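You operate a simulated robot arm through the tools that you are given. There is no shell and no other tool. Be economical: measure what you need, move in short steps, check, and stop when the job is done.

You run a simulated robot arm. Do the job below in one go: nothing can be reset, and whatever is moved stays where it is left.

## Task
Put the yellow and green cloths in the small drawer and latch it.
Fine: each in the cell of its colour, the drawer shut; leave the pink cloth.

The check looks at the end state, three seconds after you hand in, the way a careful person would. Anything else that was tipped, shoved, dropped, spilled or broken makes it a failure. Flat cloth is picked up by pressing the open fingertips on it (5 to 10 N) and closing them slowly along it; thin cloth reads only 2 to 8 mm in the jaws.

## Robot
A 7-joint arm with a two-finger parallel gripper, fixed in place. Base frame: the origin is at the foot of the arm, x ahead of it, y to its left, z up; the work surface is at about z = 910. Units: mm, degrees, N and s.
With the tool pointing down near the work surface it reaches from about 240 to 680 mm from the base axis. Its first joint turns from -66.0 to 66.0 degrees. Payload 2.4 kg.
The TCP is the grasp point between the finger pads, 30 mm short of the fingertips. In the tool frame z runs along the fingers and y along their closing line. The gripper opens to 94 mm. The fingers are 28 mm wide and 10 mm thick; the gripper's body (50 by 96 mm) begins 55 mm behind the TCP.
Orientation is told as [roll, pitch, yaw] about the base's x, y, z axes, in that order, counted from this pose: with the fingers straight down and closing along the base's y, the tool's x points along the base's -x, its y along +y and its z along -z.

## Interface
- The arm moves only by the tool play_rows. Its arguments are lists of equal length, an entry for each row: "delta_rot": the turn, a rotation vector about the tool's x, y, z in degrees, a list of three; "dp": the shift along the tool's x, y, z in mm, a list of three; "fingers": the opening, from 0 (shut) to 1 (fully open). In form: {"delta_rot": [[ax, ay, az], ...], "dp": [[tx, ty, tz], ...], "fingers": [fingers, ...]}. A call has 1 to 8 rows; each row shifts and turns the commanded pose from where the row before left it, along the tool's axes as they then stand. Each row takes 0.2 s and may step no farther than 50 mm and 8.6 degrees from the row before; otherwise, or with a gripper value out of range, the whole call is refused. A pose out of reach is approached as far as the arm can. The call stops where the force on the tool passes 40 N (or 10 N more than at its start, if that is more) or the arm is blocked; 0.2 s more then pass. The fingers move at their own pace (about 153 mm/s each) and stop on an object; they squeeze with about 30 N. The grip force told is the motor's: it shows also when the fingers shut on nothing. Time passes only in rows, and 0.2 s behind the last, so rows that do not move let the fingers close. The reply holds the time, the measured pose of the TCP, the force on the tool along the base axes, the opening and the grip force, in the units named above and with some noise.
- Cameras (640 x 400 px; columns grow to the right, rows downward): "scene" is fixed at [45.3, 478.2, 1446.4]; the picture's right is [-0.67, -0.74, 0.00], its down [-0.41, 0.37, -0.83] and it looks along [0.62, -0.56, -0.56] (base axes); focal length 289 px, centre (320, 200). "wrist" rides on the gripper at [76, 14, -103] in the tool frame; the picture's right is [-0.18, 0.98, 0.00], its down [-0.75, -0.14, -0.64] and it looks along [-0.63, -0.12, 0.77] (tool axes); focal length 243 px, centre (320, 200). There is no depth. A picture from a camera that has moved, and an enlarged one, comes with that camera's place and axes in the base frame and with its lens.
- capture(camera): a new picture of that camera. It takes no simulated time.
- close_up(camera, box): a new picture of the part [left, top, right, bottom] of that camera's present view, enlarged. It takes no simulated time.
- sign_off(): hands the job in; it is judged then, once.

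Work in short steps. Places have to be worked out from the pictures, the camera data and where the tool is seen: move nearer, look again, correct. Check each grasp and each placing, and mend what went wrong. You have 120 turns and 76 pictures in all, those below and enlarged ones among them. Open the gripper and draw the arm clear of the work before you hand the job in, unless the task says otherwise; then end with one line.

The tools are called after ">>>" as name(argument=value, ...) on one line, values as JSON. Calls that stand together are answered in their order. play_rows: Moves the arm, as the interface text tells. Its arguments: {"type":"object","properties":{"delta_rot":{"type":"array","items":{"type":"array","items":{"type":"number"}}},"dp":{"type":"array","items":{"type":"array","items":{"type":"number"}}},"fingers":{"type":"array","items":{"type":"number"}}},"required":["delta_rot","dp","fingers"]} The other tools are called the same way: capture (camera) takes a picture; close_up (camera, box) takes an enlarged picture of a part of a camera's view; sign_off () hands the job in.

At the start:

```text
t: 0.0
tcp_pos: [398.3, 70.0, 1241.4]
tcp_rot: [0.1, 0.0, 0.0]
force: [0.6, 0.0, -0.2]
gripper_width: 94.1
grip_force: 0.1
```

scene: 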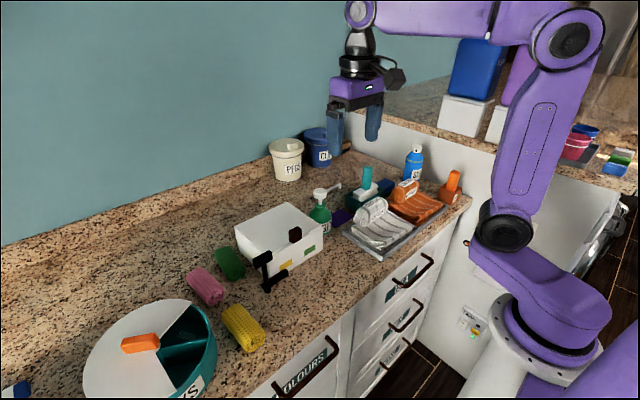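
wrist: 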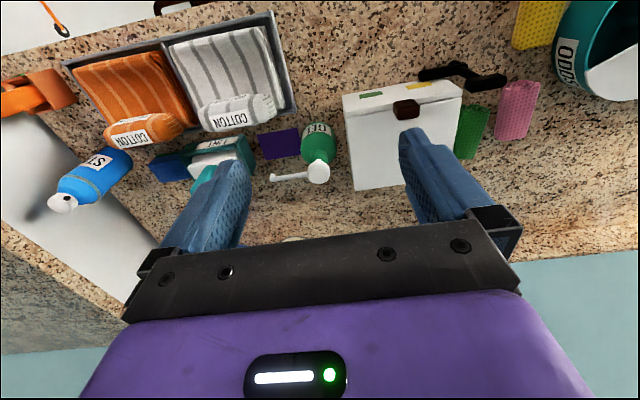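

I start by looking closely at the drawer box and the cloths.

>>> close_up(camera="scene", box=[160, 180, 360, 360])

>>> close_up(camera="wrist", box=[320, 0, 640, 200])

```text
2.22 times, centred on (260, 270) of scene
camera zoom: at [45.3, 478.2, 1446.4], right [-0.67, -0.74, 0.0], down [-0.41, 0.37, -0.83], along [0.62, -0.56, -0.56], focal length 643 px, centre (453, 44)
```

zoom: 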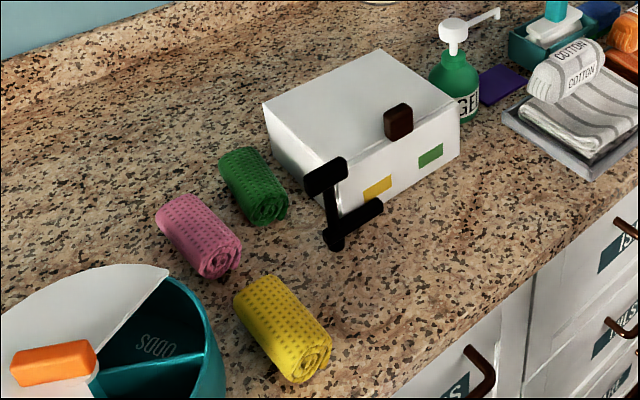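

```text
2.00 times, centred on (480, 100) of wrist
camera zoom: at [321.3, 84.6, 1344.9], right [0.18, 0.98, 0.0], down [0.75, -0.14, 0.64], along [0.63, -0.12, -0.77], focal length 485 px, centre (0, 400)
```

zoom: 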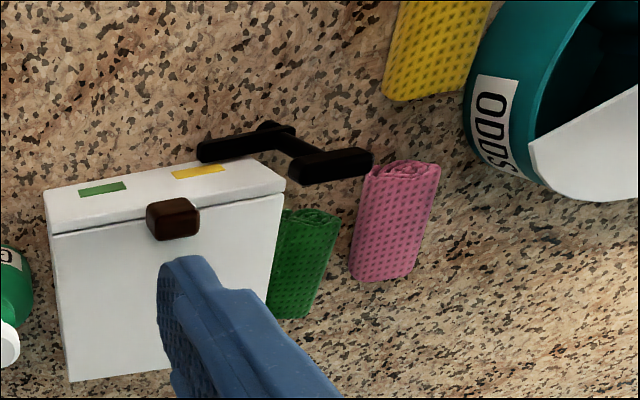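

The box stands about x 460–608, y 95–253, top z≈985, with a knob at the front top edge and a black crank at its left front corner. I move closer to see the mechanism.

>>> play_rows(delta_rot=[[0, 0, 0], [0, 0, 0], [0, 0, 0], [0, 0, 0], [0, 0, 0]], dp=[[12, 28, 28], [12, 28, 28], [12, 28, 28], [12, 28, 28], [12, 28, 28]], fingers=[1, 1, 1, 1, 1])

>>> capture(camera="wrist")

>>> close_up(camera="scene", box=[220, 190, 340, 300])

```text
t: 1.2
tcp_pos: [338.7, 211.2, 1101.8]
tcp_rot: [0.1, -0.2, -0.1]
force: [-0.6, -0.2, 0.4]
gripper_width: 93.9
grip_force: 0.0
```

```text
71 pictures are left
camera wrist: at [263.6, 225.8, 1205.7], right [0.19, 0.98, 0.0], down [0.75, -0.14, 0.64], along [0.63, -0.12, -0.77], focal length 243 px, centre (320, 200)
```

wrist: 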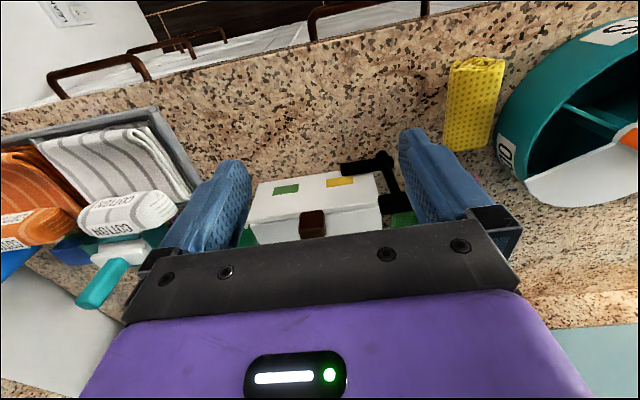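

```text
3.64 times, centred on (280, 245) of scene
camera zoom: at [45.3, 478.2, 1446.4], right [-0.67, -0.74, 0.0], down [-0.41, 0.37, -0.83], along [0.62, -0.56, -0.56], focal length 1052 px, centre (466, 36)
```

zoom: 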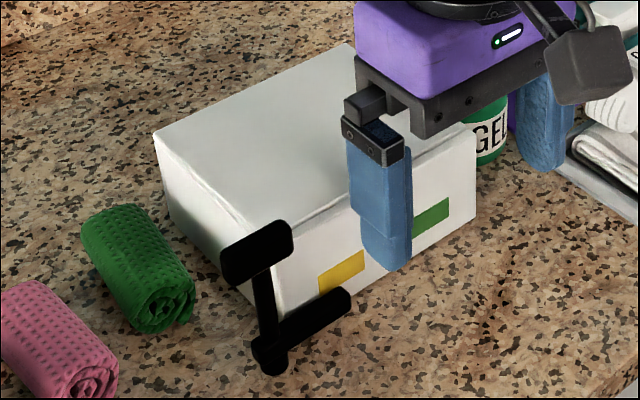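

The black part seems to be a vertical-shaft latch at about (443, 277): a T-handle at z≈1006 and a lower bar in front of the drawer face. I enlarge it to confirm.

>>> close_up(camera="wrist", box=[230, 130, 430, 255])

>>> close_up(camera="scene", box=[240, 230, 310, 300])

```text
3.20 times, centred on (330, 192) of wrist
camera zoom: at [263.6, 225.8, 1205.7], right [0.19, 0.98, 0.0], down [0.75, -0.14, 0.64], along [0.63, -0.12, -0.77], focal length 776 px, centre (288, 224)
```

zoom: 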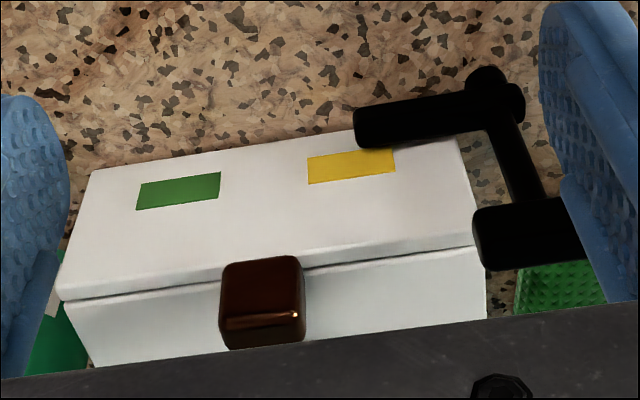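

```text
5.71 times, centred on (275, 265) of scene
camera zoom: at [45.3, 478.2, 1446.4], right [-0.67, -0.74, 0.0], down [-0.41, 0.37, -0.83], along [0.62, -0.56, -0.56], focal length 1653 px, centre (577, -171)
```

zoom: 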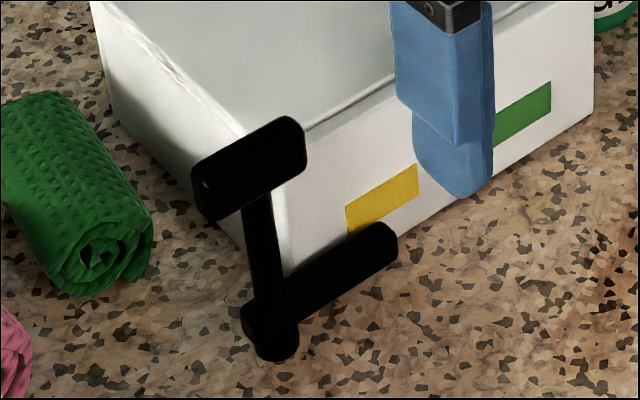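

Confirmed: the shaft is at about (443, 278) and the handle runs along y at z≈1005. I turn the gripper to yaw +90 so it can close on the handle along x.

>>> play_rows(delta_rot=[[0, 0, -8.5], [0, 0, -8.5], [0, 0, -8.5], [0, 0, -8.5], [0, 0, -8.5], [0, 0, -8.5], [0, 0, -8.5], [0, 0, -8.5]], dp=[[0, 0, 0], [0, 0, 0], [0, 0, 0], [0, 0, 0], [0, 0, 0], [0, 0, 0], [0, 0, 0], [0, 0, 0]], fingers=[0.6, 0.6, 0.6, 0.6, 0.6, 0.6, 0.6, 0.6])

>>> play_rows(delta_rot=[[0, 0, -8.5], [0, 0, -8.5], [0, 0, -5], [0, 0, 0]], dp=[[0, 0, 0], [0, 0, 0], [0, 0, 0], [0, 0, 0]], fingers=[0.6, 0.6, 0.6, 0.6])

```text
t: 3.0
tcp_pos: [337.6, 210.4, 1102.7]
tcp_rot: [0.0, -0.2, 68.1]
force: [-0.8, 0.2, 0.8]
gripper_width: 56.0
grip_force: 0.0
```

```text
t: 4.0
tcp_pos: [337.9, 210.7, 1102.5]
tcp_rot: [-0.1, -0.1, 90.0]
force: [-0.5, 0.0, 0.1]
gripper_width: 56.6
grip_force: 0.0
```

Now I go above the handle at (443, 278, 1060) and look.

>>> play_rows(delta_rot=[[0, 0, 0], [0, 0, 0], [0, 0, 0]], dp=[[-22.5, -35, 14], [-22.5, -35, 14], [-22.5, -35, 14]], fingers=[0.6, 0.6, 0.6])

>>> capture(camera="wrist")

>>> close_up(camera="scene", box=[200, 160, 340, 300])

```text
t: 4.8
tcp_pos: [443.4, 277.4, 1060.0]
tcp_rot: [-0.1, -0.2, 89.9]
force: [-0.1, -0.2, -0.7]
gripper_width: 56.3
grip_force: 0.1
```

```text
67 pictures are left
camera wrist: at [428.9, 201.0, 1164.1], right [-0.98, 0.18, 0.0], down [0.14, 0.75, 0.64], along [0.12, 0.63, -0.77], focal length 243 px, centre (320, 200)
```

wrist: 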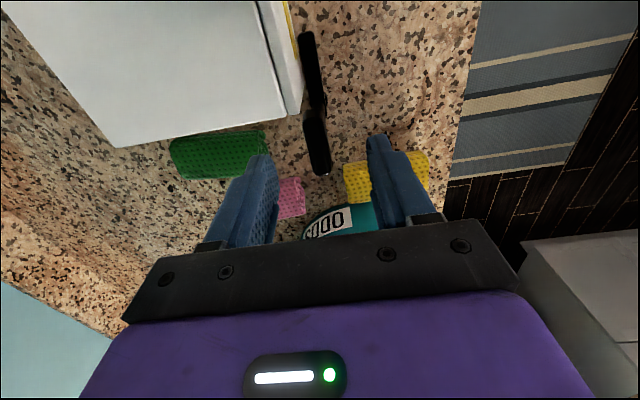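

```text
2.86 times, centred on (270, 230) of scene
camera zoom: at [45.3, 478.2, 1446.4], right [-0.67, -0.74, 0.0], down [-0.41, 0.37, -0.83], along [0.62, -0.56, -0.56], focal length 827 px, centre (463, 114)
```

zoom: 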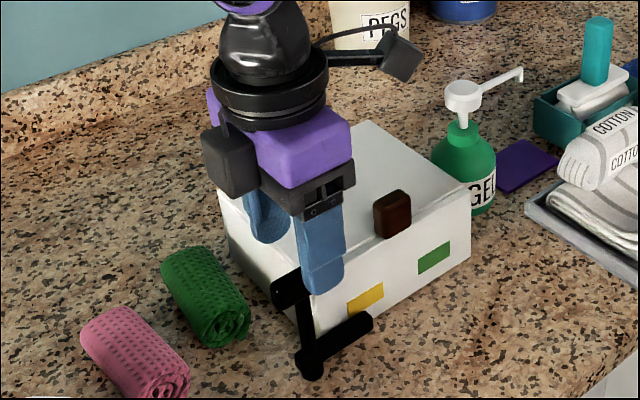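

The handle lies under the gripper, at about x=447, y=277. I lower onto it and close.

>>> play_rows(delta_rot=[[0, 0, 0], [0, 0, 0], [0, 0, 0], [0, 0, 0]], dp=[[0, -3, 15], [0, 0, 15], [0, 0, 14], [0, 0, 10]], fingers=[0.6, 0.6, 0.6, 0.6])

>>> play_rows(delta_rot=[[0, 0, 0], [0, 0, 0], [0, 0, 0]], dp=[[0, 0, 0], [0, 0, 0], [0, 0, 0]], fingers=[0.35, 0.1, 0.1])

>>> close_up(camera="scene", box=[200, 160, 340, 300])

```text
t: 5.8
tcp_pos: [446.9, 278.0, 1005.6]
tcp_rot: [0.0, -0.2, 90.0]
force: [-0.5, 0.0, -0.2]
gripper_width: 56.4
grip_force: 0.1
```

```text
t: 6.6
tcp_pos: [444.9, 279.3, 1005.1]
tcp_rot: [0.1, -0.1, 90.1]
force: [-15.2, -3.5, 2.8]
gripper_width: 18.2
grip_force: 45.2
```

```text
2.86 times, centred on (270, 230) of scene
camera zoom: at [44.8, 478.1, 1446.5], right [-0.67, -0.74, 0.0], down [-0.41, 0.37, -0.83], along [0.62, -0.56, -0.56], focal length 827 px, centre (463, 114)
```

zoom: 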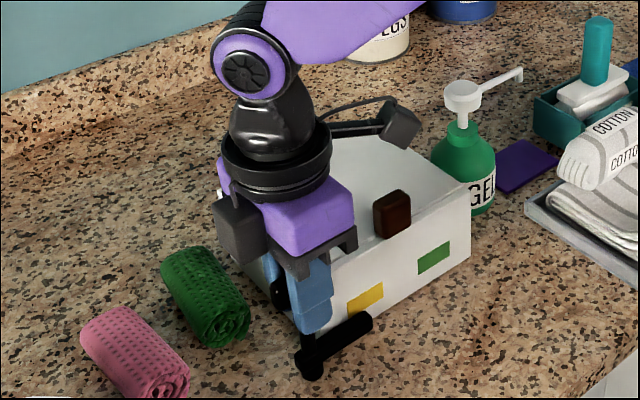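

Gripped (18 mm). The sideways force says the true centre is about 2 mm nearer, so I correct for that and turn clockwise a little as a test.

>>> play_rows(delta_rot=[[0, 0, 0], [0, 0, 5], [0, 0, 5]], dp=[[0, 3, 0], [0, 0, 0], [0, 0, 0]], fingers=[0.1, 0.1, 0.1])

```text
t: 7.4
tcp_pos: [444.3, 278.5, 1005.1]
tcp_rot: [-0.3, -0.3, 79.9]
force: [11.5, 4.4, -11.1]
gripper_width: 18.0
grip_force: 45.2
```

It turns freely, so I continue.

>>> play_rows(delta_rot=[[0, 0, 8], [0, 0, 8], [0, 0, 8], [0, 0, 8]], dp=[[0, -1, 0], [0, 0, 0], [0, 0, 0], [0, 0, 0]], fingers=[0.1, 0.1, 0.1, 0.1])

>>> close_up(camera="scene", box=[200, 160, 340, 300])

```text
t: 8.1
tcp_pos: [447.6, 282.5, 1006.4]
tcp_rot: [-0.5, -0.9, 62.7]
force: [8.8, 6.9, -10.3]
gripper_width: 18.3
grip_force: 45.3
stopped in row 3: the force on the tool passed its limit (the readings are from after the stop); the commanded pose is now the measured one
```

```text
2.86 times, centred on (270, 230) of scene
camera zoom: at [45.7, 478.4, 1446.3], right [-0.67, -0.74, 0.0], down [-0.41, 0.37, -0.83], along [0.62, -0.56, -0.56], focal length 827 px, centre (463, 114)
```

zoom: 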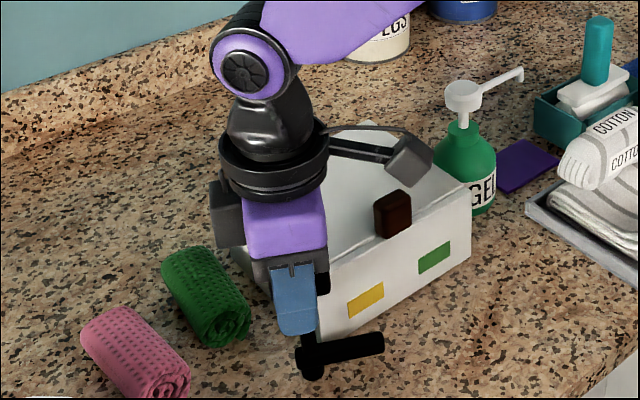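

The latch bar has swung about 27° away from the drawer. I continue in smaller steps and watch the force.

>>> play_rows(delta_rot=[[0, 0, 4], [0, 0, 4]], dp=[[0, 0, 0], [0, 0, 0]], fingers=[0.1, 0.1])

```text
t: 8.7
tcp_pos: [448.0, 284.2, 1006.7]
tcp_rot: [-0.4, -1.4, 54.8]
force: [22.9, 15.9, -22.3]
gripper_width: 18.4
grip_force: 45.2
```

The reaction pushes the tool toward +x, +y and down. I yield in that direction and read again.

>>> play_rows(delta_rot=[[0, 0, 0], [0, 0, 0]], dp=[[-4.7, -1.5, 1], [0, 0, 0]], fingers=[0.1, 0.1])

>>> close_up(camera="scene", box=[220, 200, 320, 300])

>>> capture(camera="wrist")

```text
t: 9.3
tcp_pos: [448.1, 284.0, 1006.4]
tcp_rot: [-0.1, -0.7, 54.6]
force: [-14.0, -5.3, 11.1]
gripper_width: 18.4
grip_force: 44.8
```

```text
4.00 times, centred on (270, 250) of scene
camera zoom: at [44.7, 477.9, 1446.6], right [-0.67, -0.74, 0.0], down [-0.41, 0.37, -0.83], along [0.62, -0.56, -0.56], focal length 1157 px, centre (520, 0)
```

zoom: 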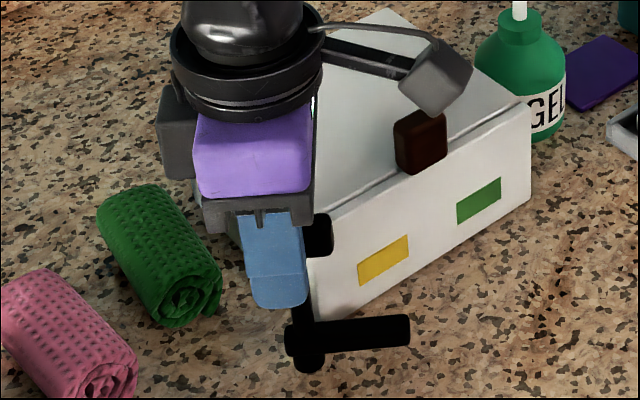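

```text
62 pictures are left
camera wrist: at [392.3, 228.8, 1109.0], right [-0.7, 0.72, 0.0], down [0.55, 0.53, 0.65], along [0.47, 0.45, -0.76], focal length 243 px, centre (320, 200)
```

wrist: 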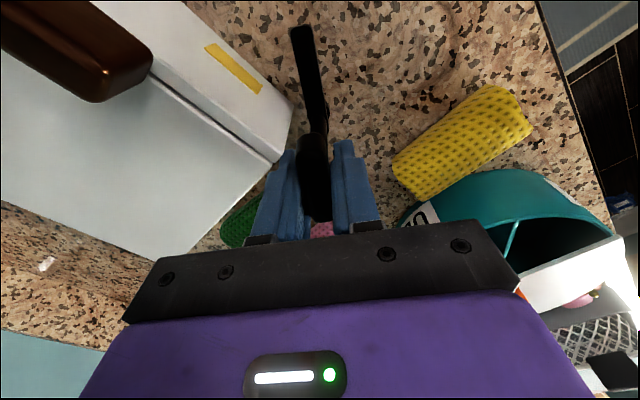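

The grip sits about 8 mm along the handle from the pivot, so I turn on an arc around the pivot (443.5, 277) instead of around the TCP.

>>> play_rows(delta_rot=[[0, 0, 0], [0, 0, 6], [0, 0, 6], [0, 0, 6]], dp=[[2.4, 0.8, 0], [0, -0.9, 0], [0, -0.9, 0], [0, -0.9, 0]], fingers=[0.1, 0.1, 0.1, 0.1])

```text
t: 10.3
tcp_pos: [453.1, 284.9, 1007.2]
tcp_rot: [0.2, -1.8, 36.5]
force: [16.7, 20.0, -2.0]
gripper_width: 18.6
grip_force: 45.2
```

Let me check the state from the pictures.

>>> close_up(camera="wrist", box=[220, 0, 420, 250])

>>> close_up(camera="scene", box=[220, 200, 320, 300])

```text
1.60 times, centred on (320, 125) of wrist
camera zoom: at [381.0, 248.4, 1107.6], right [-0.44, 0.9, 0.01], down [0.67, 0.32, 0.67], along [0.6, 0.3, -0.75], focal length 388 px, centre (320, 320)
```

zoom: 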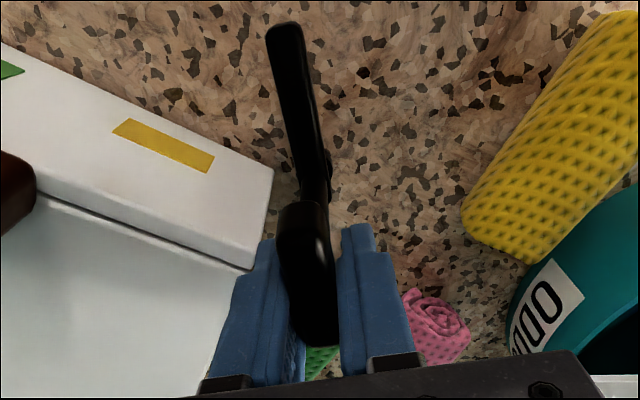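

```text
4.00 times, centred on (270, 250) of scene
camera zoom: at [45.8, 478.7, 1446.2], right [-0.67, -0.74, 0.0], down [-0.41, 0.37, -0.83], along [0.62, -0.56, -0.56], focal length 1157 px, centre (520, 0)
```

zoom: 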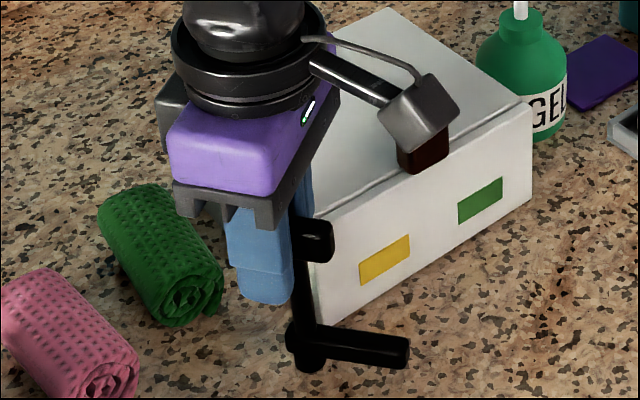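

The finger on the box side is very close to the box corner. I open a little, rise so the tips clear the box top, and recentre over the pivot.

>>> play_rows(delta_rot=[[0, 0, 0], [0, 0, 0], [0, 0, 0], [0, 0, 0]], dp=[[0, 0, 0], [0, 0, -9], [8, -1, 0], [4, 0, 0]], fingers=[0.35, 0.35, 0.35, 0.35])

>>> close_up(camera="scene", box=[220, 200, 320, 300])

```text
t: 10.8
tcp_pos: [449.8, 288.4, 1007.3]
tcp_rot: [0.5, -1.8, 36.8]
force: [-0.1, 11.0, -9.1]
gripper_width: 28.0
grip_force: 0.0
stopped in row 2: the force on the tool passed its limit (the readings are from after the stop); the commanded pose is now the measured one
```

```text
4.00 times, centred on (270, 250) of scene
camera zoom: at [45.4, 478.5, 1446.3], right [-0.67, -0.74, 0.0], down [-0.41, 0.37, -0.83], along [0.62, -0.56, -0.56], focal length 1157 px, centre (520, 0)
```

zoom: 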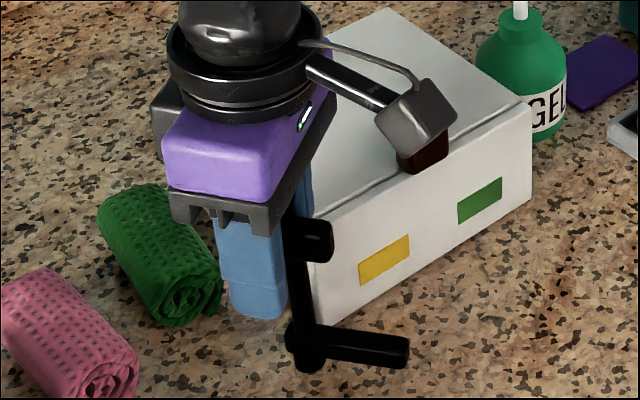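

Opening pushed the tool away, so the box-side finger is touching the box. I shift toward +y a little, then rise gently.

>>> play_rows(delta_rot=[[0, 0, 0], [0, 0, 0], [0, 0, 0]], dp=[[0, 1, 0], [0, 0, -3], [0, 0, -3]], fingers=[0.3, 0.27, 0.27])

>>> close_up(camera="wrist", box=[220, 80, 420, 250])

```text
t: 11.4
tcp_pos: [452.2, 287.3, 1007.8]
tcp_rot: [0.5, -1.9, 36.7]
force: [5.1, 5.2, -9.2]
gripper_width: 25.3
grip_force: 0.0
stopped in row 3: the force on the tool passed its limit (the readings are from after the stop); the commanded pose is now the measured one
```

```text
2.35 times, centred on (320, 165) of wrist
camera zoom: at [379.3, 250.5, 1108.0], right [-0.44, 0.9, 0.01], down [0.68, 0.32, 0.66], along [0.59, 0.3, -0.75], focal length 571 px, centre (320, 282)
```

zoom: 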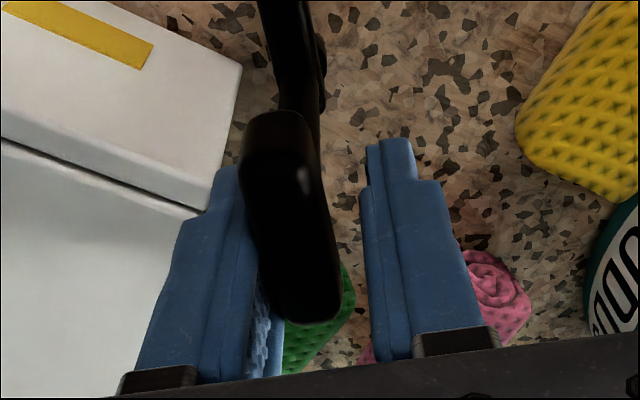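

The box-side finger is wedged between the handle and the box edge. I turn back a few degrees and ease away from the box to free it.

>>> play_rows(delta_rot=[[0, 0, -4], [0, 0, -4], [0, 0, 0]], dp=[[0, 1.5, 0], [0, 1.5, 0], [0, 0, 0]], fingers=[0.3, 0.3, 0.3])

```text
t: 12.2
tcp_pos: [447.9, 287.7, 1007.1]
tcp_rot: [0.0, -1.6, 45.1]
force: [-7.7, -5.6, -0.5]
gripper_width: 27.2
grip_force: 0.1
```

>>> close_up(camera="wrist", box=[220, 80, 420, 250])

>>> close_up(camera="scene", box=[230, 220, 310, 300])

```text
2.35 times, centred on (320, 165) of wrist
camera zoom: at [382.1, 241.7, 1108.2], right [-0.57, 0.82, 0.01], down [0.62, 0.42, 0.66], along [0.54, 0.38, -0.75], focal length 571 px, centre (320, 282)
```

zoom: 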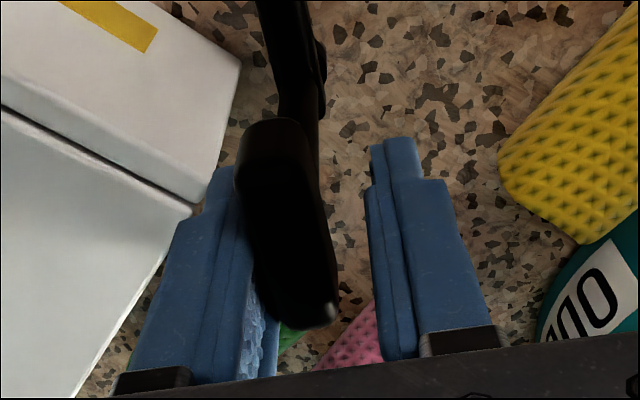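

```text
5.00 times, centred on (270, 260) of scene
camera zoom: at [45.1, 478.0, 1446.5], right [-0.67, -0.74, 0.0], down [-0.41, 0.37, -0.83], along [0.62, -0.56, -0.56], focal length 1446 px, centre (570, -100)
```

zoom: 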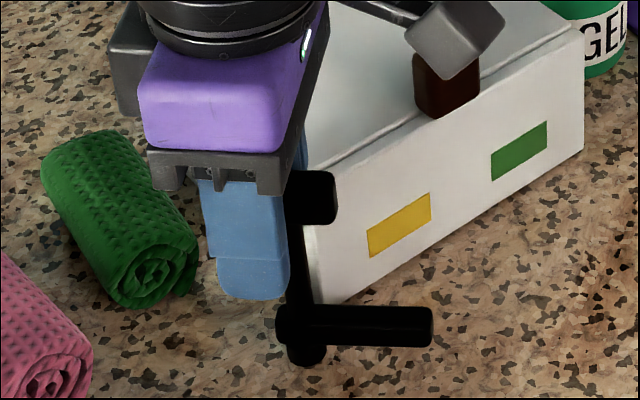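

Forces are small now, so I rise clear of the handle.

>>> play_rows(delta_rot=[[0, 0, 0], [0, 0, 0], [0, 0, 0], [0, 0, 0]], dp=[[0, -1, 0], [0, 0, -5], [0, 0, -20], [0, 0, -35]], fingers=[0.32, 0.32, 0.32, 0.32])

>>> capture(camera="wrist")

>>> close_up(camera="scene", box=[220, 200, 320, 300])

```text
t: 13.2
tcp_pos: [448.0, 286.4, 1066.7]
tcp_rot: [0.1, -1.8, 44.7]
force: [-1.2, -0.4, -0.5]
gripper_width: 30.3
grip_force: 0.0
```

```text
55 pictures are left
camera wrist: at [382.1, 240.3, 1167.8], right [-0.56, 0.83, 0.01], down [0.62, 0.42, 0.67], along [0.55, 0.38, -0.75], focal length 243 px, centre (320, 200)
```

wrist: 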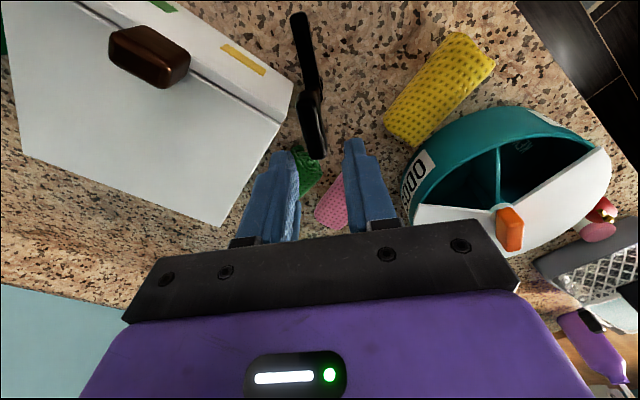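

```text
4.00 times, centred on (270, 250) of scene
camera zoom: at [45.3, 478.2, 1446.4], right [-0.67, -0.74, 0.0], down [-0.41, 0.37, -0.83], along [0.62, -0.56, -0.56], focal length 1157 px, centre (520, 0)
```

zoom: 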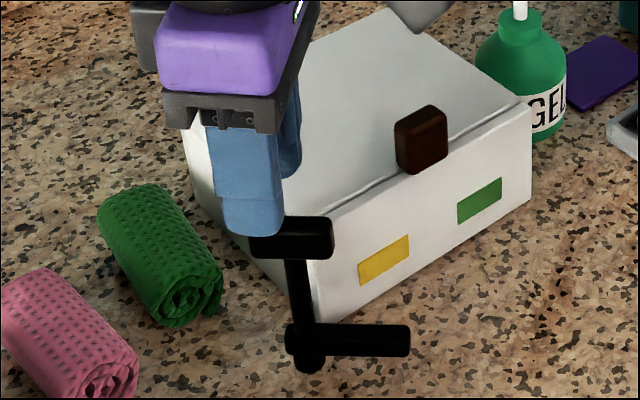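

The handle centre is at about (446, 277), angled ~47°. I regrip it higher, with the tips above the box top (TCP z≈1019), centred on the pivot.

>>> play_rows(delta_rot=[[0, 0, 0], [0, 0, 0], [0, 0, 0], [0, 0, 0], [0, 0, 0]], dp=[[8, -5.3, 0], [0, 0, 24], [0, 0, 23], [0, 0, 0], [0, 0, 0]], fingers=[0.45, 0.45, 0.45, 0.1, 0.1])

```text
t: 14.4
tcp_pos: [448.8, 275.7, 1021.9]
tcp_rot: [-0.1, -2.0, 44.6]
force: [3.9, -17.9, 36.9]
gripper_width: 28.5
grip_force: 16.2
```

Unexpected upward force of 37 N, so I back off upward a bit and look.

>>> play_rows(delta_rot=[[0, 0, 0]], dp=[[0, 0, -5]], fingers=[0.45])

>>> close_up(camera="wrist", box=[220, 80, 420, 250])

>>> close_up(camera="scene", box=[230, 220, 310, 300])

```text
t: 14.8
tcp_pos: [443.8, 278.1, 1021.8]
tcp_rot: [0.2, -1.5, 44.8]
force: [-0.1, 0.5, 0.1]
gripper_width: 41.8
grip_force: 0.0
```

```text
2.35 times, centred on (320, 165) of wrist
camera zoom: at [379.2, 232.8, 1123.5], right [-0.56, 0.83, 0.01], down [0.62, 0.42, 0.66], along [0.54, 0.38, -0.75], focal length 571 px, centre (320, 282)
```

zoom: 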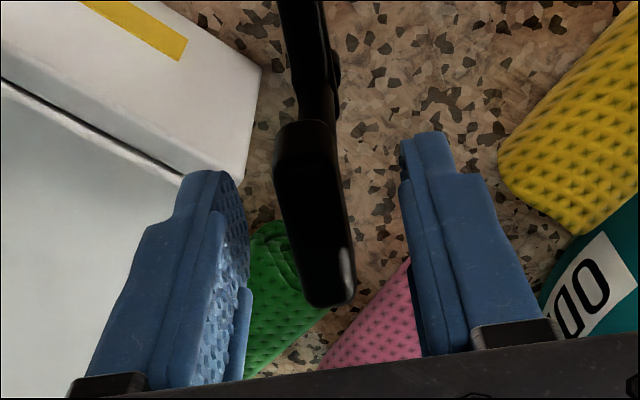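

```text
5.00 times, centred on (270, 260) of scene
camera zoom: at [45.2, 478.2, 1446.4], right [-0.67, -0.74, 0.0], down [-0.41, 0.37, -0.83], along [0.62, -0.56, -0.56], focal length 1446 px, centre (570, -100)
```

zoom: 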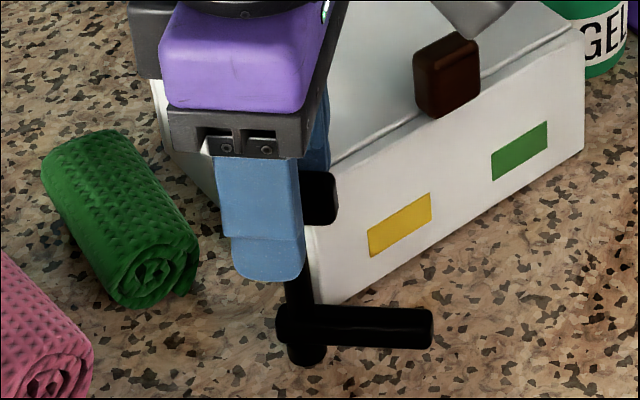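

The fingertip had landed on the box top, so the top is at about z≈991. At the present height the tips are just above it, so I close on the handle here.

>>> play_rows(delta_rot=[[0, 0, 0], [0, 0, 0], [0, 0, 0], [0, 0, 0]], dp=[[0, -1.5, 0], [0, 0, 0], [0, 0, 0], [0, 0, 0]], fingers=[0.45, 0.25, 0.1, 0.1])

```text
t: 15.8
tcp_pos: [446.3, 278.6, 1025.3]
tcp_rot: [0.1, -1.7, 44.9]
force: [-16.5, 9.2, 28.0]
gripper_width: 14.1
grip_force: 44.9
```

The pads only catch the rounded top there. I release and regrip on the robot-side end of the handle, about 14 mm from the pivot, where both fingers clear the box corner.

>>> play_rows(delta_rot=[[0, 0, 0], [0, 0, 0], [0, 0, 0], [0, 0, 0], [0, 0, 0], [0, 0, 0]], dp=[[0, 0, 0], [0, 0, -10], [16, 0, 0], [0, 0, 16], [0, 0, 14], [0, 0, 0]], fingers=[0.4, 0.4, 0.4, 0.4, 0.4, 0.4])

>>> close_up(camera="wrist", box=[220, 80, 420, 250])

```text
t: 16.9
tcp_pos: [437.3, 265.1, 1020.8]
tcp_rot: [-0.1, -2.2, 44.6]
force: [-10.7, -5.9, 17.9]
gripper_width: 35.9
grip_force: 0.2
stopped in row 5: the force on the tool passed its limit (the readings are from after the stop); the commanded pose is now the measured one
```

```text
2.35 times, centred on (320, 165) of wrist
camera zoom: at [370.6, 219.1, 1121.7], right [-0.56, 0.83, 0.01], down [0.62, 0.41, 0.67], along [0.55, 0.38, -0.74], focal length 571 px, centre (320, 282)
```

zoom: 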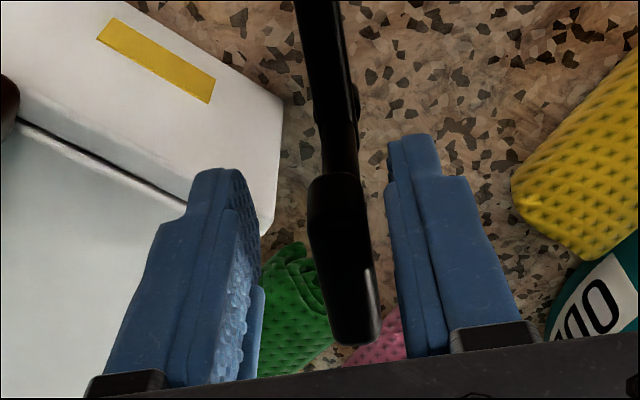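

The finger still catches the box top. I'll push the handle's near end with closed fingers instead: I rise, move to (430, 238) in front of the box, and lower there.

>>> play_rows(delta_rot=[[0, 0, 0], [0, 0, 0], [0, 0, 0], [0, 0, 0], [0, 0, 0]], dp=[[0, 0, -15], [24, -14.3, 0], [0, 0, 0], [0, 0, 16], [0, 0, 16]], fingers=[0.4, 0, 0, 0, 0])

>>> close_up(camera="scene", box=[220, 200, 320, 300])

```text
t: 18.1
tcp_pos: [433.3, 236.7, 1002.6]
tcp_rot: [0.0, -2.2, 44.5]
force: [-0.5, 0.2, 0.5]
gripper_width: 0.0
grip_force: 33.1
```

```text
4.00 times, centred on (270, 250) of scene
camera zoom: at [45.3, 478.2, 1446.4], right [-0.67, -0.74, 0.0], down [-0.41, 0.37, -0.83], along [0.62, -0.56, -0.56], focal length 1157 px, centre (520, 0)
```

zoom: 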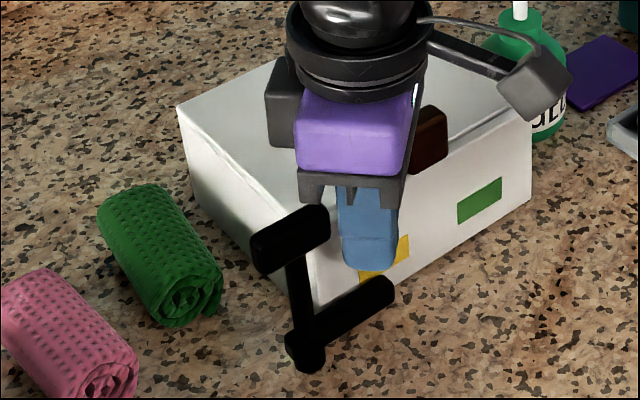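

The handle has swung back to nearly its start angle. I'll push its far (+y) end toward +x from the robot side, where there's no box, so I rise and go round to (415, 297).

>>> play_rows(delta_rot=[[0, 0, 0], [0, 0, 0], [0, 0, 0], [0, 0, 0], [0, 0, 0], [0, 0, 0]], dp=[[0, 0, -48], [-14.6, 27.7, 0], [-14.6, 27.7, 0], [0, 0, 0], [0, 0, 24], [0, 0, 24]], fingers=[0, 0, 0, 0, 0, 0])

>>> close_up(camera="scene", box=[220, 200, 320, 300])

```text
t: 19.5
tcp_pos: [414.0, 299.0, 1002.8]
tcp_rot: [-0.1, -2.2, 44.6]
force: [0.6, -0.2, -0.4]
gripper_width: 0.0
grip_force: 32.7
```

```text
4.00 times, centred on (270, 250) of scene
camera zoom: at [45.3, 478.2, 1446.4], right [-0.67, -0.74, 0.0], down [-0.41, 0.37, -0.83], along [0.62, -0.56, -0.56], focal length 1157 px, centre (520, 0)
```

zoom: 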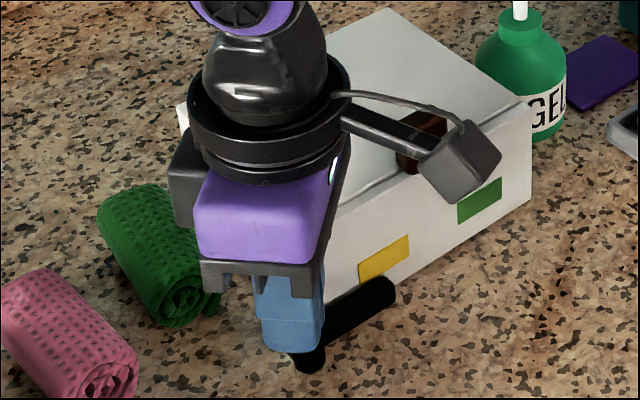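

Positioned. I push in an arc to about (442, 305).

>>> play_rows(delta_rot=[[0, 0, 0], [0, 0, 0], [0, 0, 0], [0, 0, 0]], dp=[[-6, -4, 0], [-6, -4, 0], [-6, -4, 0], [-6, -4, 0]], fingers=[0, 0, 0, 0])

>>> close_up(camera="scene", box=[220, 200, 320, 300])

```text
t: 20.5
tcp_pos: [441.7, 303.6, 1003.9]
tcp_rot: [0.1, -2.0, 44.5]
force: [-2.3, 1.5, -0.6]
gripper_width: 0.0
grip_force: 33.0
```

```text
4.00 times, centred on (270, 250) of scene
camera zoom: at [45.2, 478.2, 1446.4], right [-0.67, -0.74, 0.0], down [-0.41, 0.37, -0.83], along [0.62, -0.56, -0.56], focal length 1157 px, centre (520, 0)
```

zoom: 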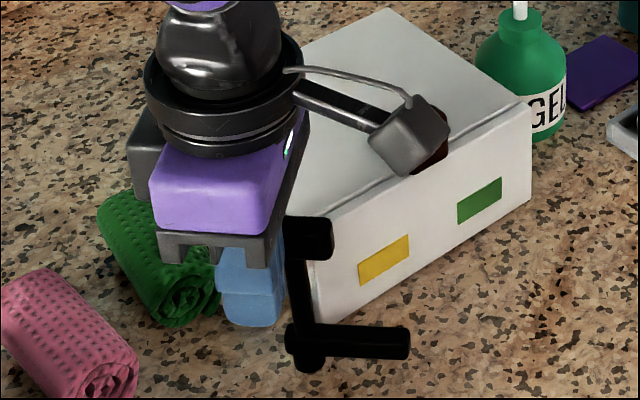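

The latch swings freely under the push. I continue the arc to about (465, 298) while turning the gripper along with it.

>>> play_rows(delta_rot=[[0, 0, 8.2], [0, 0, 8.2], [0, 0, 8.2], [0, 0, 8.2], [0, 0, 8.2]], dp=[[-2.9, -3.6, 0], [-3.1, -3.5, 0], [-3.5, -3.2, 0], [-3.9, -2.9, 0], [-4.2, -2.4, 0]], fingers=[0, 0, 0, 0, 0])

>>> close_up(camera="scene", box=[220, 200, 320, 300])

```text
t: 21.7
tcp_pos: [465.2, 299.9, 1005.2]
tcp_rot: [1.5, -1.7, 3.5]
force: [-8.9, 14.2, 1.5]
gripper_width: 0.1
grip_force: 33.5
```

```text
4.00 times, centred on (270, 250) of scene
camera zoom: at [45.0, 478.6, 1446.3], right [-0.67, -0.74, 0.0], down [-0.41, 0.37, -0.83], along [0.62, -0.56, -0.56], focal length 1157 px, centre (520, 0)
```

zoom: 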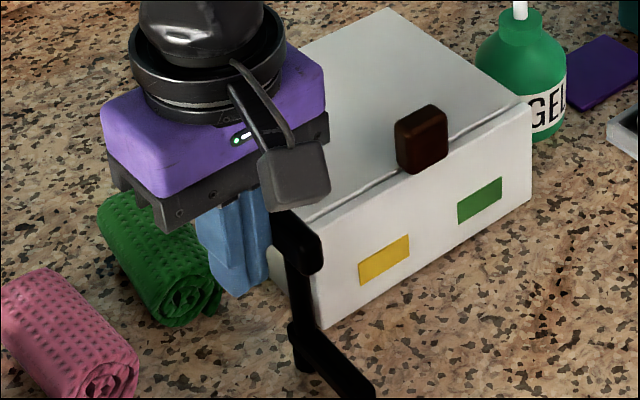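

The bar now points toward the robot (~85°), clear of the drawer. I back off, rise, straighten the tool and go above the knob at (469, 175).

>>> play_rows(delta_rot=[[0, 0, 0], [0, 1.8, 3.6], [0, 0, 0], [0, 0, 0], [0, 0, 0], [0, 0, 0]], dp=[[0, 4, 0], [0, 0, -48], [0, 0, -8], [-2, -43, 0], [-2, -43, 0], [0, -43, 0]], fingers=[0, 0, 0.2, 0.7, 0.7, 0.7])

>>> capture(camera="wrist")

>>> capture(camera="scene")

```text
t: 23.1
tcp_pos: [470.4, 172.1, 1058.2]
tcp_rot: [1.4, 0.2, 0.1]
force: [-0.2, -1.0, -0.1]
gripper_width: 65.6
grip_force: 0.0
```

```text
46 pictures are left
camera wrist: at [393.7, 183.4, 1161.6], right [0.18, 0.98, 0.02], down [0.76, -0.16, 0.64], along [0.63, -0.1, -0.77], focal length 243 px, centre (320, 200)
```

wrist: 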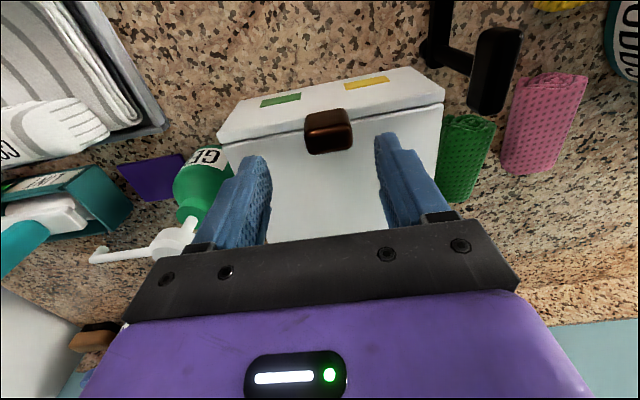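

```text
45 pictures are left
```

scene: 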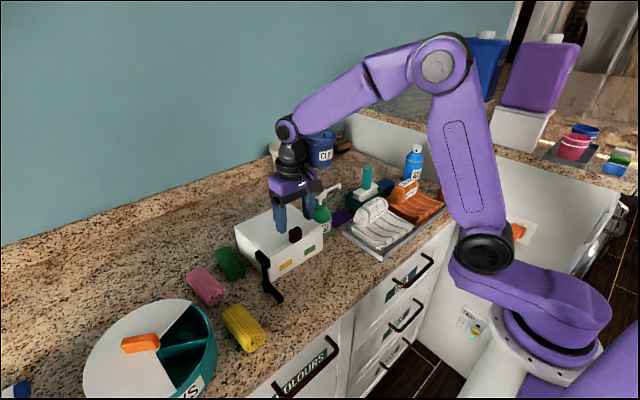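

The knob is at about (462, 178) with its top near z≈1019. I shift, lower to TCP z≈1026 and grip it.

>>> play_rows(delta_rot=[[1.4, 0, 0], [0, 0, 0], [0, 0, 0], [0, 0, 0], [0, 0, 0], [0, 0, 0]], dp=[[7, 6, 0], [0, 0, 16], [0, 0, 16], [0, 0, 0], [0, 0, 0], [0, 0, 0]], fingers=[0.7, 0.7, 0.7, 0.35, 0.1, 0.1])

>>> close_up(camera="scene", box=[230, 180, 350, 300])

```text
t: 24.5
tcp_pos: [461.6, 180.1, 1026.5]
tcp_rot: [0.1, 0.2, 0.2]
force: [-0.9, 12.7, -5.1]
gripper_width: 32.5
grip_force: 44.9
```

```text
3.33 times, centred on (290, 240) of scene
camera zoom: at [45.3, 478.6, 1446.3], right [-0.67, -0.74, 0.0], down [-0.41, 0.37, -0.83], along [0.62, -0.56, -0.56], focal length 964 px, centre (420, 67)
```

zoom: 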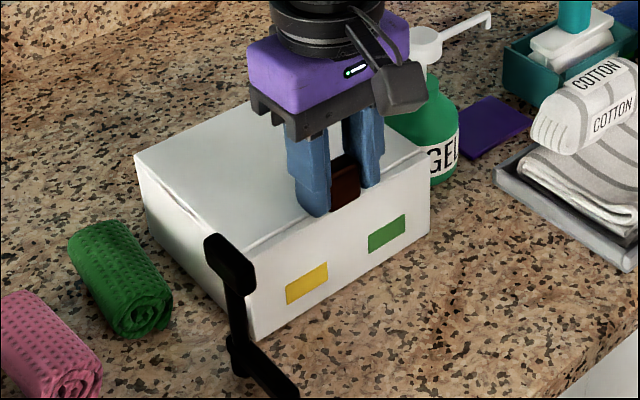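

Knob gripped (32.5 mm). I pull straight back along −x in small steps.

>>> play_rows(delta_rot=[[0, 0, 0], [0, 0, 0], [0, 0, 0]], dp=[[5, 2, 0], [10, 0, 0], [10, 0, 0]], fingers=[0.1, 0.1, 0.1])

>>> close_up(camera="scene", box=[230, 180, 350, 300])

```text
t: 25.3
tcp_pos: [434.8, 180.3, 1024.3]
tcp_rot: [-0.2, 0.3, 0.1]
force: [0.1, 1.2, -13.8]
gripper_width: 32.1
grip_force: 44.7
```

```text
3.33 times, centred on (290, 240) of scene
camera zoom: at [45.5, 478.2, 1446.4], right [-0.67, -0.74, 0.0], down [-0.41, 0.37, -0.83], along [0.62, -0.56, -0.56], focal length 964 px, centre (420, 67)
```

zoom: 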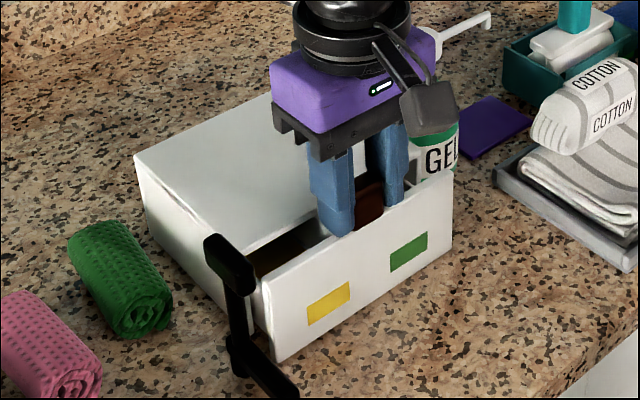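

The drawer slides out well. I continue.

>>> play_rows(delta_rot=[[0, 0, 0], [0, 0, 0], [0, 0, 0], [0, 0, 0]], dp=[[14, 0, 1], [14, 0, 0], [14, 0, 0], [14, 0, 0]], fingers=[0.1, 0.1, 0.1, 0.1])

>>> play_rows(delta_rot=[[0, 0, 0], [0, 0, 0], [0, 0, 0]], dp=[[9, 0, 0], [9, 0, 0], [9, 0, 0]], fingers=[0.1, 0.1, 0.1])

>>> close_up(camera="scene", box=[210, 180, 350, 320])

```text
t: 26.3
tcp_pos: [379.4, 180.6, 1024.8]
tcp_rot: [-0.1, 0.2, 0.0]
force: [-0.4, -13.1, 15.5]
gripper_width: 32.2
grip_force: 44.8
```

```text
t: 27.1
tcp_pos: [352.3, 178.8, 1026.1]
tcp_rot: [0.0, 0.2, -0.1]
force: [0.5, -23.2, 12.7]
gripper_width: 32.3
grip_force: 45.4
```

```text
2.86 times, centred on (280, 250) of scene
camera zoom: at [45.1, 477.4, 1446.7], right [-0.67, -0.74, 0.0], down [-0.41, 0.37, -0.83], along [0.62, -0.56, -0.56], focal length 827 px, centre (434, 57)
```

zoom: 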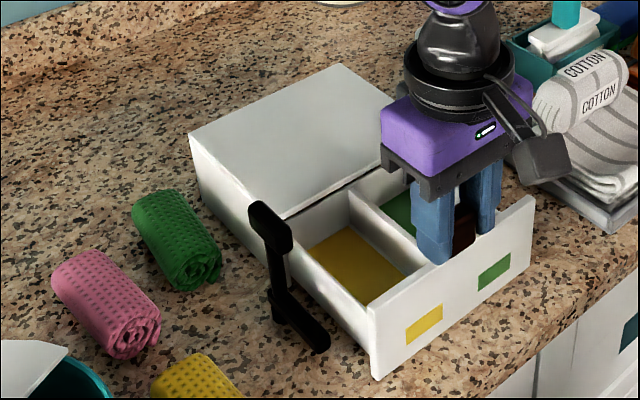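

The drawer is open about 109 mm and both cells are exposed (yellow at +y, green at −y). I release the knob and rise.

>>> play_rows(delta_rot=[[0, 0, 0], [0, 0, 0], [0, 0, 0], [0, 0, 0]], dp=[[0, -1.5, 0], [0, 0, 0], [0, 0, -40], [0, 0, -44]], fingers=[0.3, 0.6, 0.6, 0.9])

>>> capture(camera="wrist")

>>> close_up(camera="scene", box=[180, 180, 350, 360])

```text
t: 28.1
tcp_pos: [351.7, 178.5, 1109.2]
tcp_rot: [0.0, 0.4, 0.1]
force: [1.0, 0.9, 0.5]
gripper_width: 84.6
grip_force: 0.0
```

```text
41 pictures are left
camera wrist: at [276.3, 193.5, 1212.9], right [0.18, 0.98, 0.0], down [0.76, -0.14, 0.64], along [0.63, -0.12, -0.77], focal length 243 px, centre (320, 200)
```

wrist: 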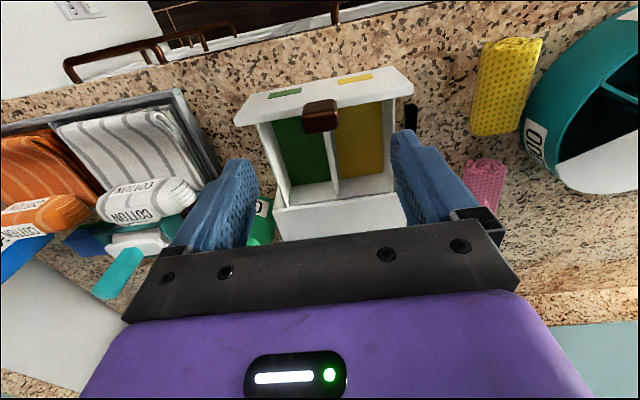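

```text
2.22 times, centred on (265, 270) of scene
camera zoom: at [45.3, 478.2, 1446.4], right [-0.67, -0.74, 0.0], down [-0.41, 0.37, -0.83], along [0.62, -0.56, -0.56], focal length 643 px, centre (442, 44)
```

zoom: 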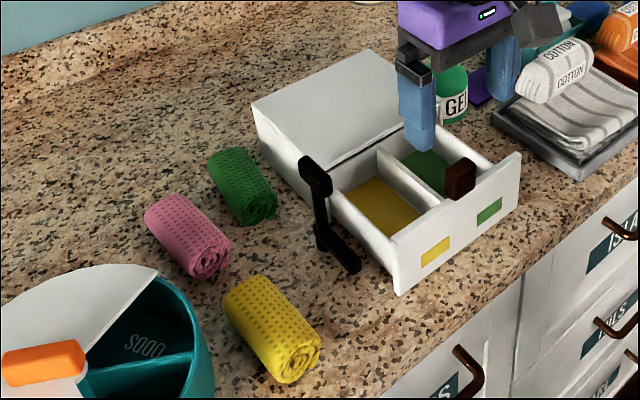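

Cells: yellow centre y≈216, green centre y≈146, x about 362–458. I go above the yellow roll at about (388, 373) and look, since the ODDS bowl is close by.

>>> play_rows(delta_rot=[[0, 0, 0], [0, 0, 0], [0, 0, 0], [0, 0, 0], [0, 0, 0]], dp=[[-7, 39, 0], [-7, 39, 10], [-7, 39, 10], [-7, 39, 15], [-7, 38, 15]], fingers=[0.9, 0.9, 0.9, 0.9, 0.9])

>>> capture(camera="wrist")

>>> close_up(camera="scene", box=[140, 220, 300, 380])

```text
t: 29.3
tcp_pos: [387.7, 373.5, 1058.3]
tcp_rot: [0.0, 0.2, 0.2]
force: [-0.2, -0.1, -0.2]
gripper_width: 84.7
grip_force: 0.0
```

```text
39 pictures are left
camera wrist: at [311.3, 387.7, 1162.4], right [0.18, 0.98, 0.0], down [0.76, -0.14, 0.64], along [0.63, -0.12, -0.77], focal length 243 px, centre (320, 200)
```

wrist: 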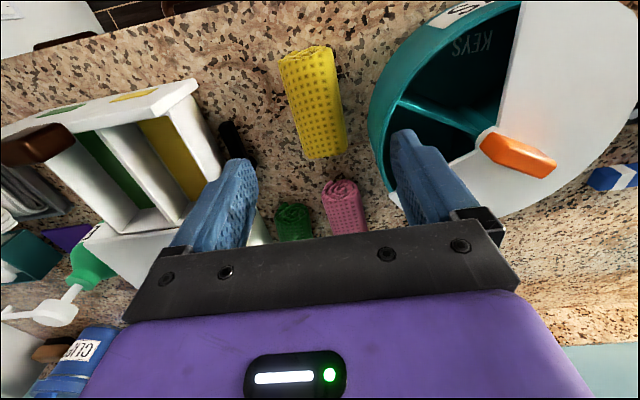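

```text
2.50 times, centred on (220, 300) of scene
camera zoom: at [45.3, 478.2, 1446.4], right [-0.67, -0.74, 0.0], down [-0.41, 0.37, -0.83], along [0.62, -0.56, -0.56], focal length 723 px, centre (570, -50)
```

zoom: 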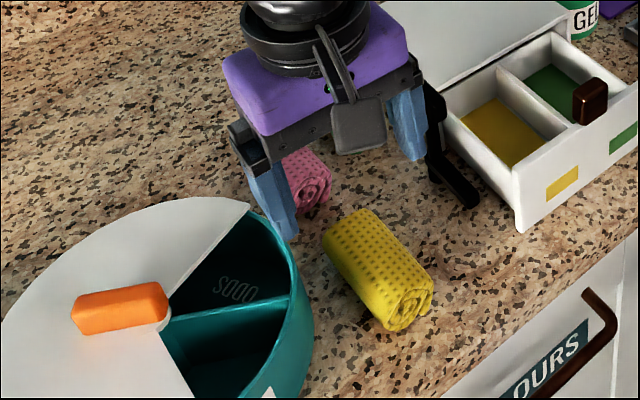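

The yellow roll is centred at about (394, 370), ~45 mm wide and ~90 mm long. The bowl rim (z≈975) starts at y≈411. I narrow the opening to 57 mm and lower in part to check clearance.

>>> play_rows(delta_rot=[[0, 0, 0], [0, 0, 0], [0, 0, 0], [0, 0, 0]], dp=[[-8, -4.5, 0], [0, 0, 25], [0, 0, 25], [0, 0, 25]], fingers=[0.61, 0.61, 0.61, 0.61])

>>> capture(camera="wrist")

>>> close_up(camera="scene", box=[170, 240, 290, 360])

```text
t: 30.3
tcp_pos: [394.8, 368.1, 983.4]
tcp_rot: [0.0, 0.3, -0.1]
force: [-0.2, 0.0, 0.0]
gripper_width: 57.2
grip_force: 0.0
```

```text
37 pictures are left
camera wrist: at [319.2, 382.4, 1087.4], right [0.18, 0.98, 0.0], down [0.76, -0.14, 0.64], along [0.63, -0.12, -0.77], focal length 243 px, centre (320, 200)
```

wrist: 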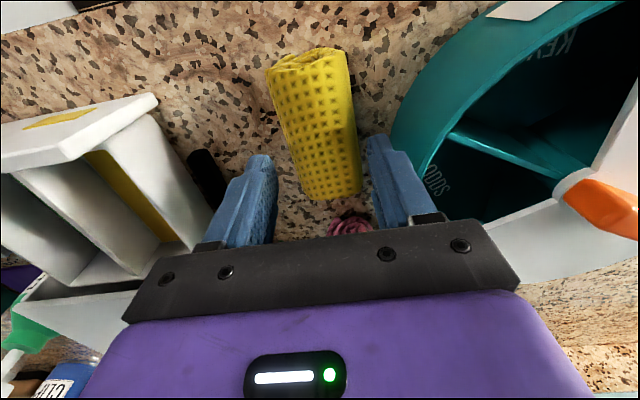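

```text
3.33 times, centred on (230, 300) of scene
camera zoom: at [45.3, 478.2, 1446.4], right [-0.67, -0.74, 0.0], down [-0.41, 0.37, -0.83], along [0.62, -0.56, -0.56], focal length 964 px, centre (620, -133)
```

zoom: 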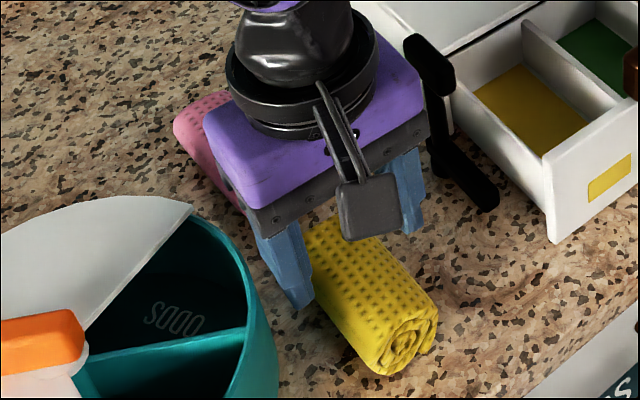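

The roll axis is at y≈371, so I shift +2 mm, set a 55 mm opening and lower to z≈950, watching the force.

>>> play_rows(delta_rot=[[0, 0, 0], [0, 0, 0], [0, 0, 0], [0, 0, 0]], dp=[[1, 2.3, 0], [0, 0, 12], [0, 0, 12], [0, 0, 10]], fingers=[0.58, 0.58, 0.58, 0.58])

>>> play_rows(delta_rot=[[0, 0, 0], [0, 0, 0], [0, 0, 0]], dp=[[0, 0, 0], [0, 0, 0], [0, 0, 0]], fingers=[0.45, 0.3, 0.3])

```text
t: 31.3
tcp_pos: [393.5, 370.3, 951.2]
tcp_rot: [0.0, 0.1, 0.1]
force: [0.1, -0.2, 0.3]
gripper_width: 54.4
grip_force: 0.1
```

```text
t: 32.1
tcp_pos: [395.3, 370.1, 950.5]
tcp_rot: [0.1, 0.2, 0.0]
force: [0.4, -0.6, 0.3]
gripper_width: 45.4
grip_force: 30.3
```

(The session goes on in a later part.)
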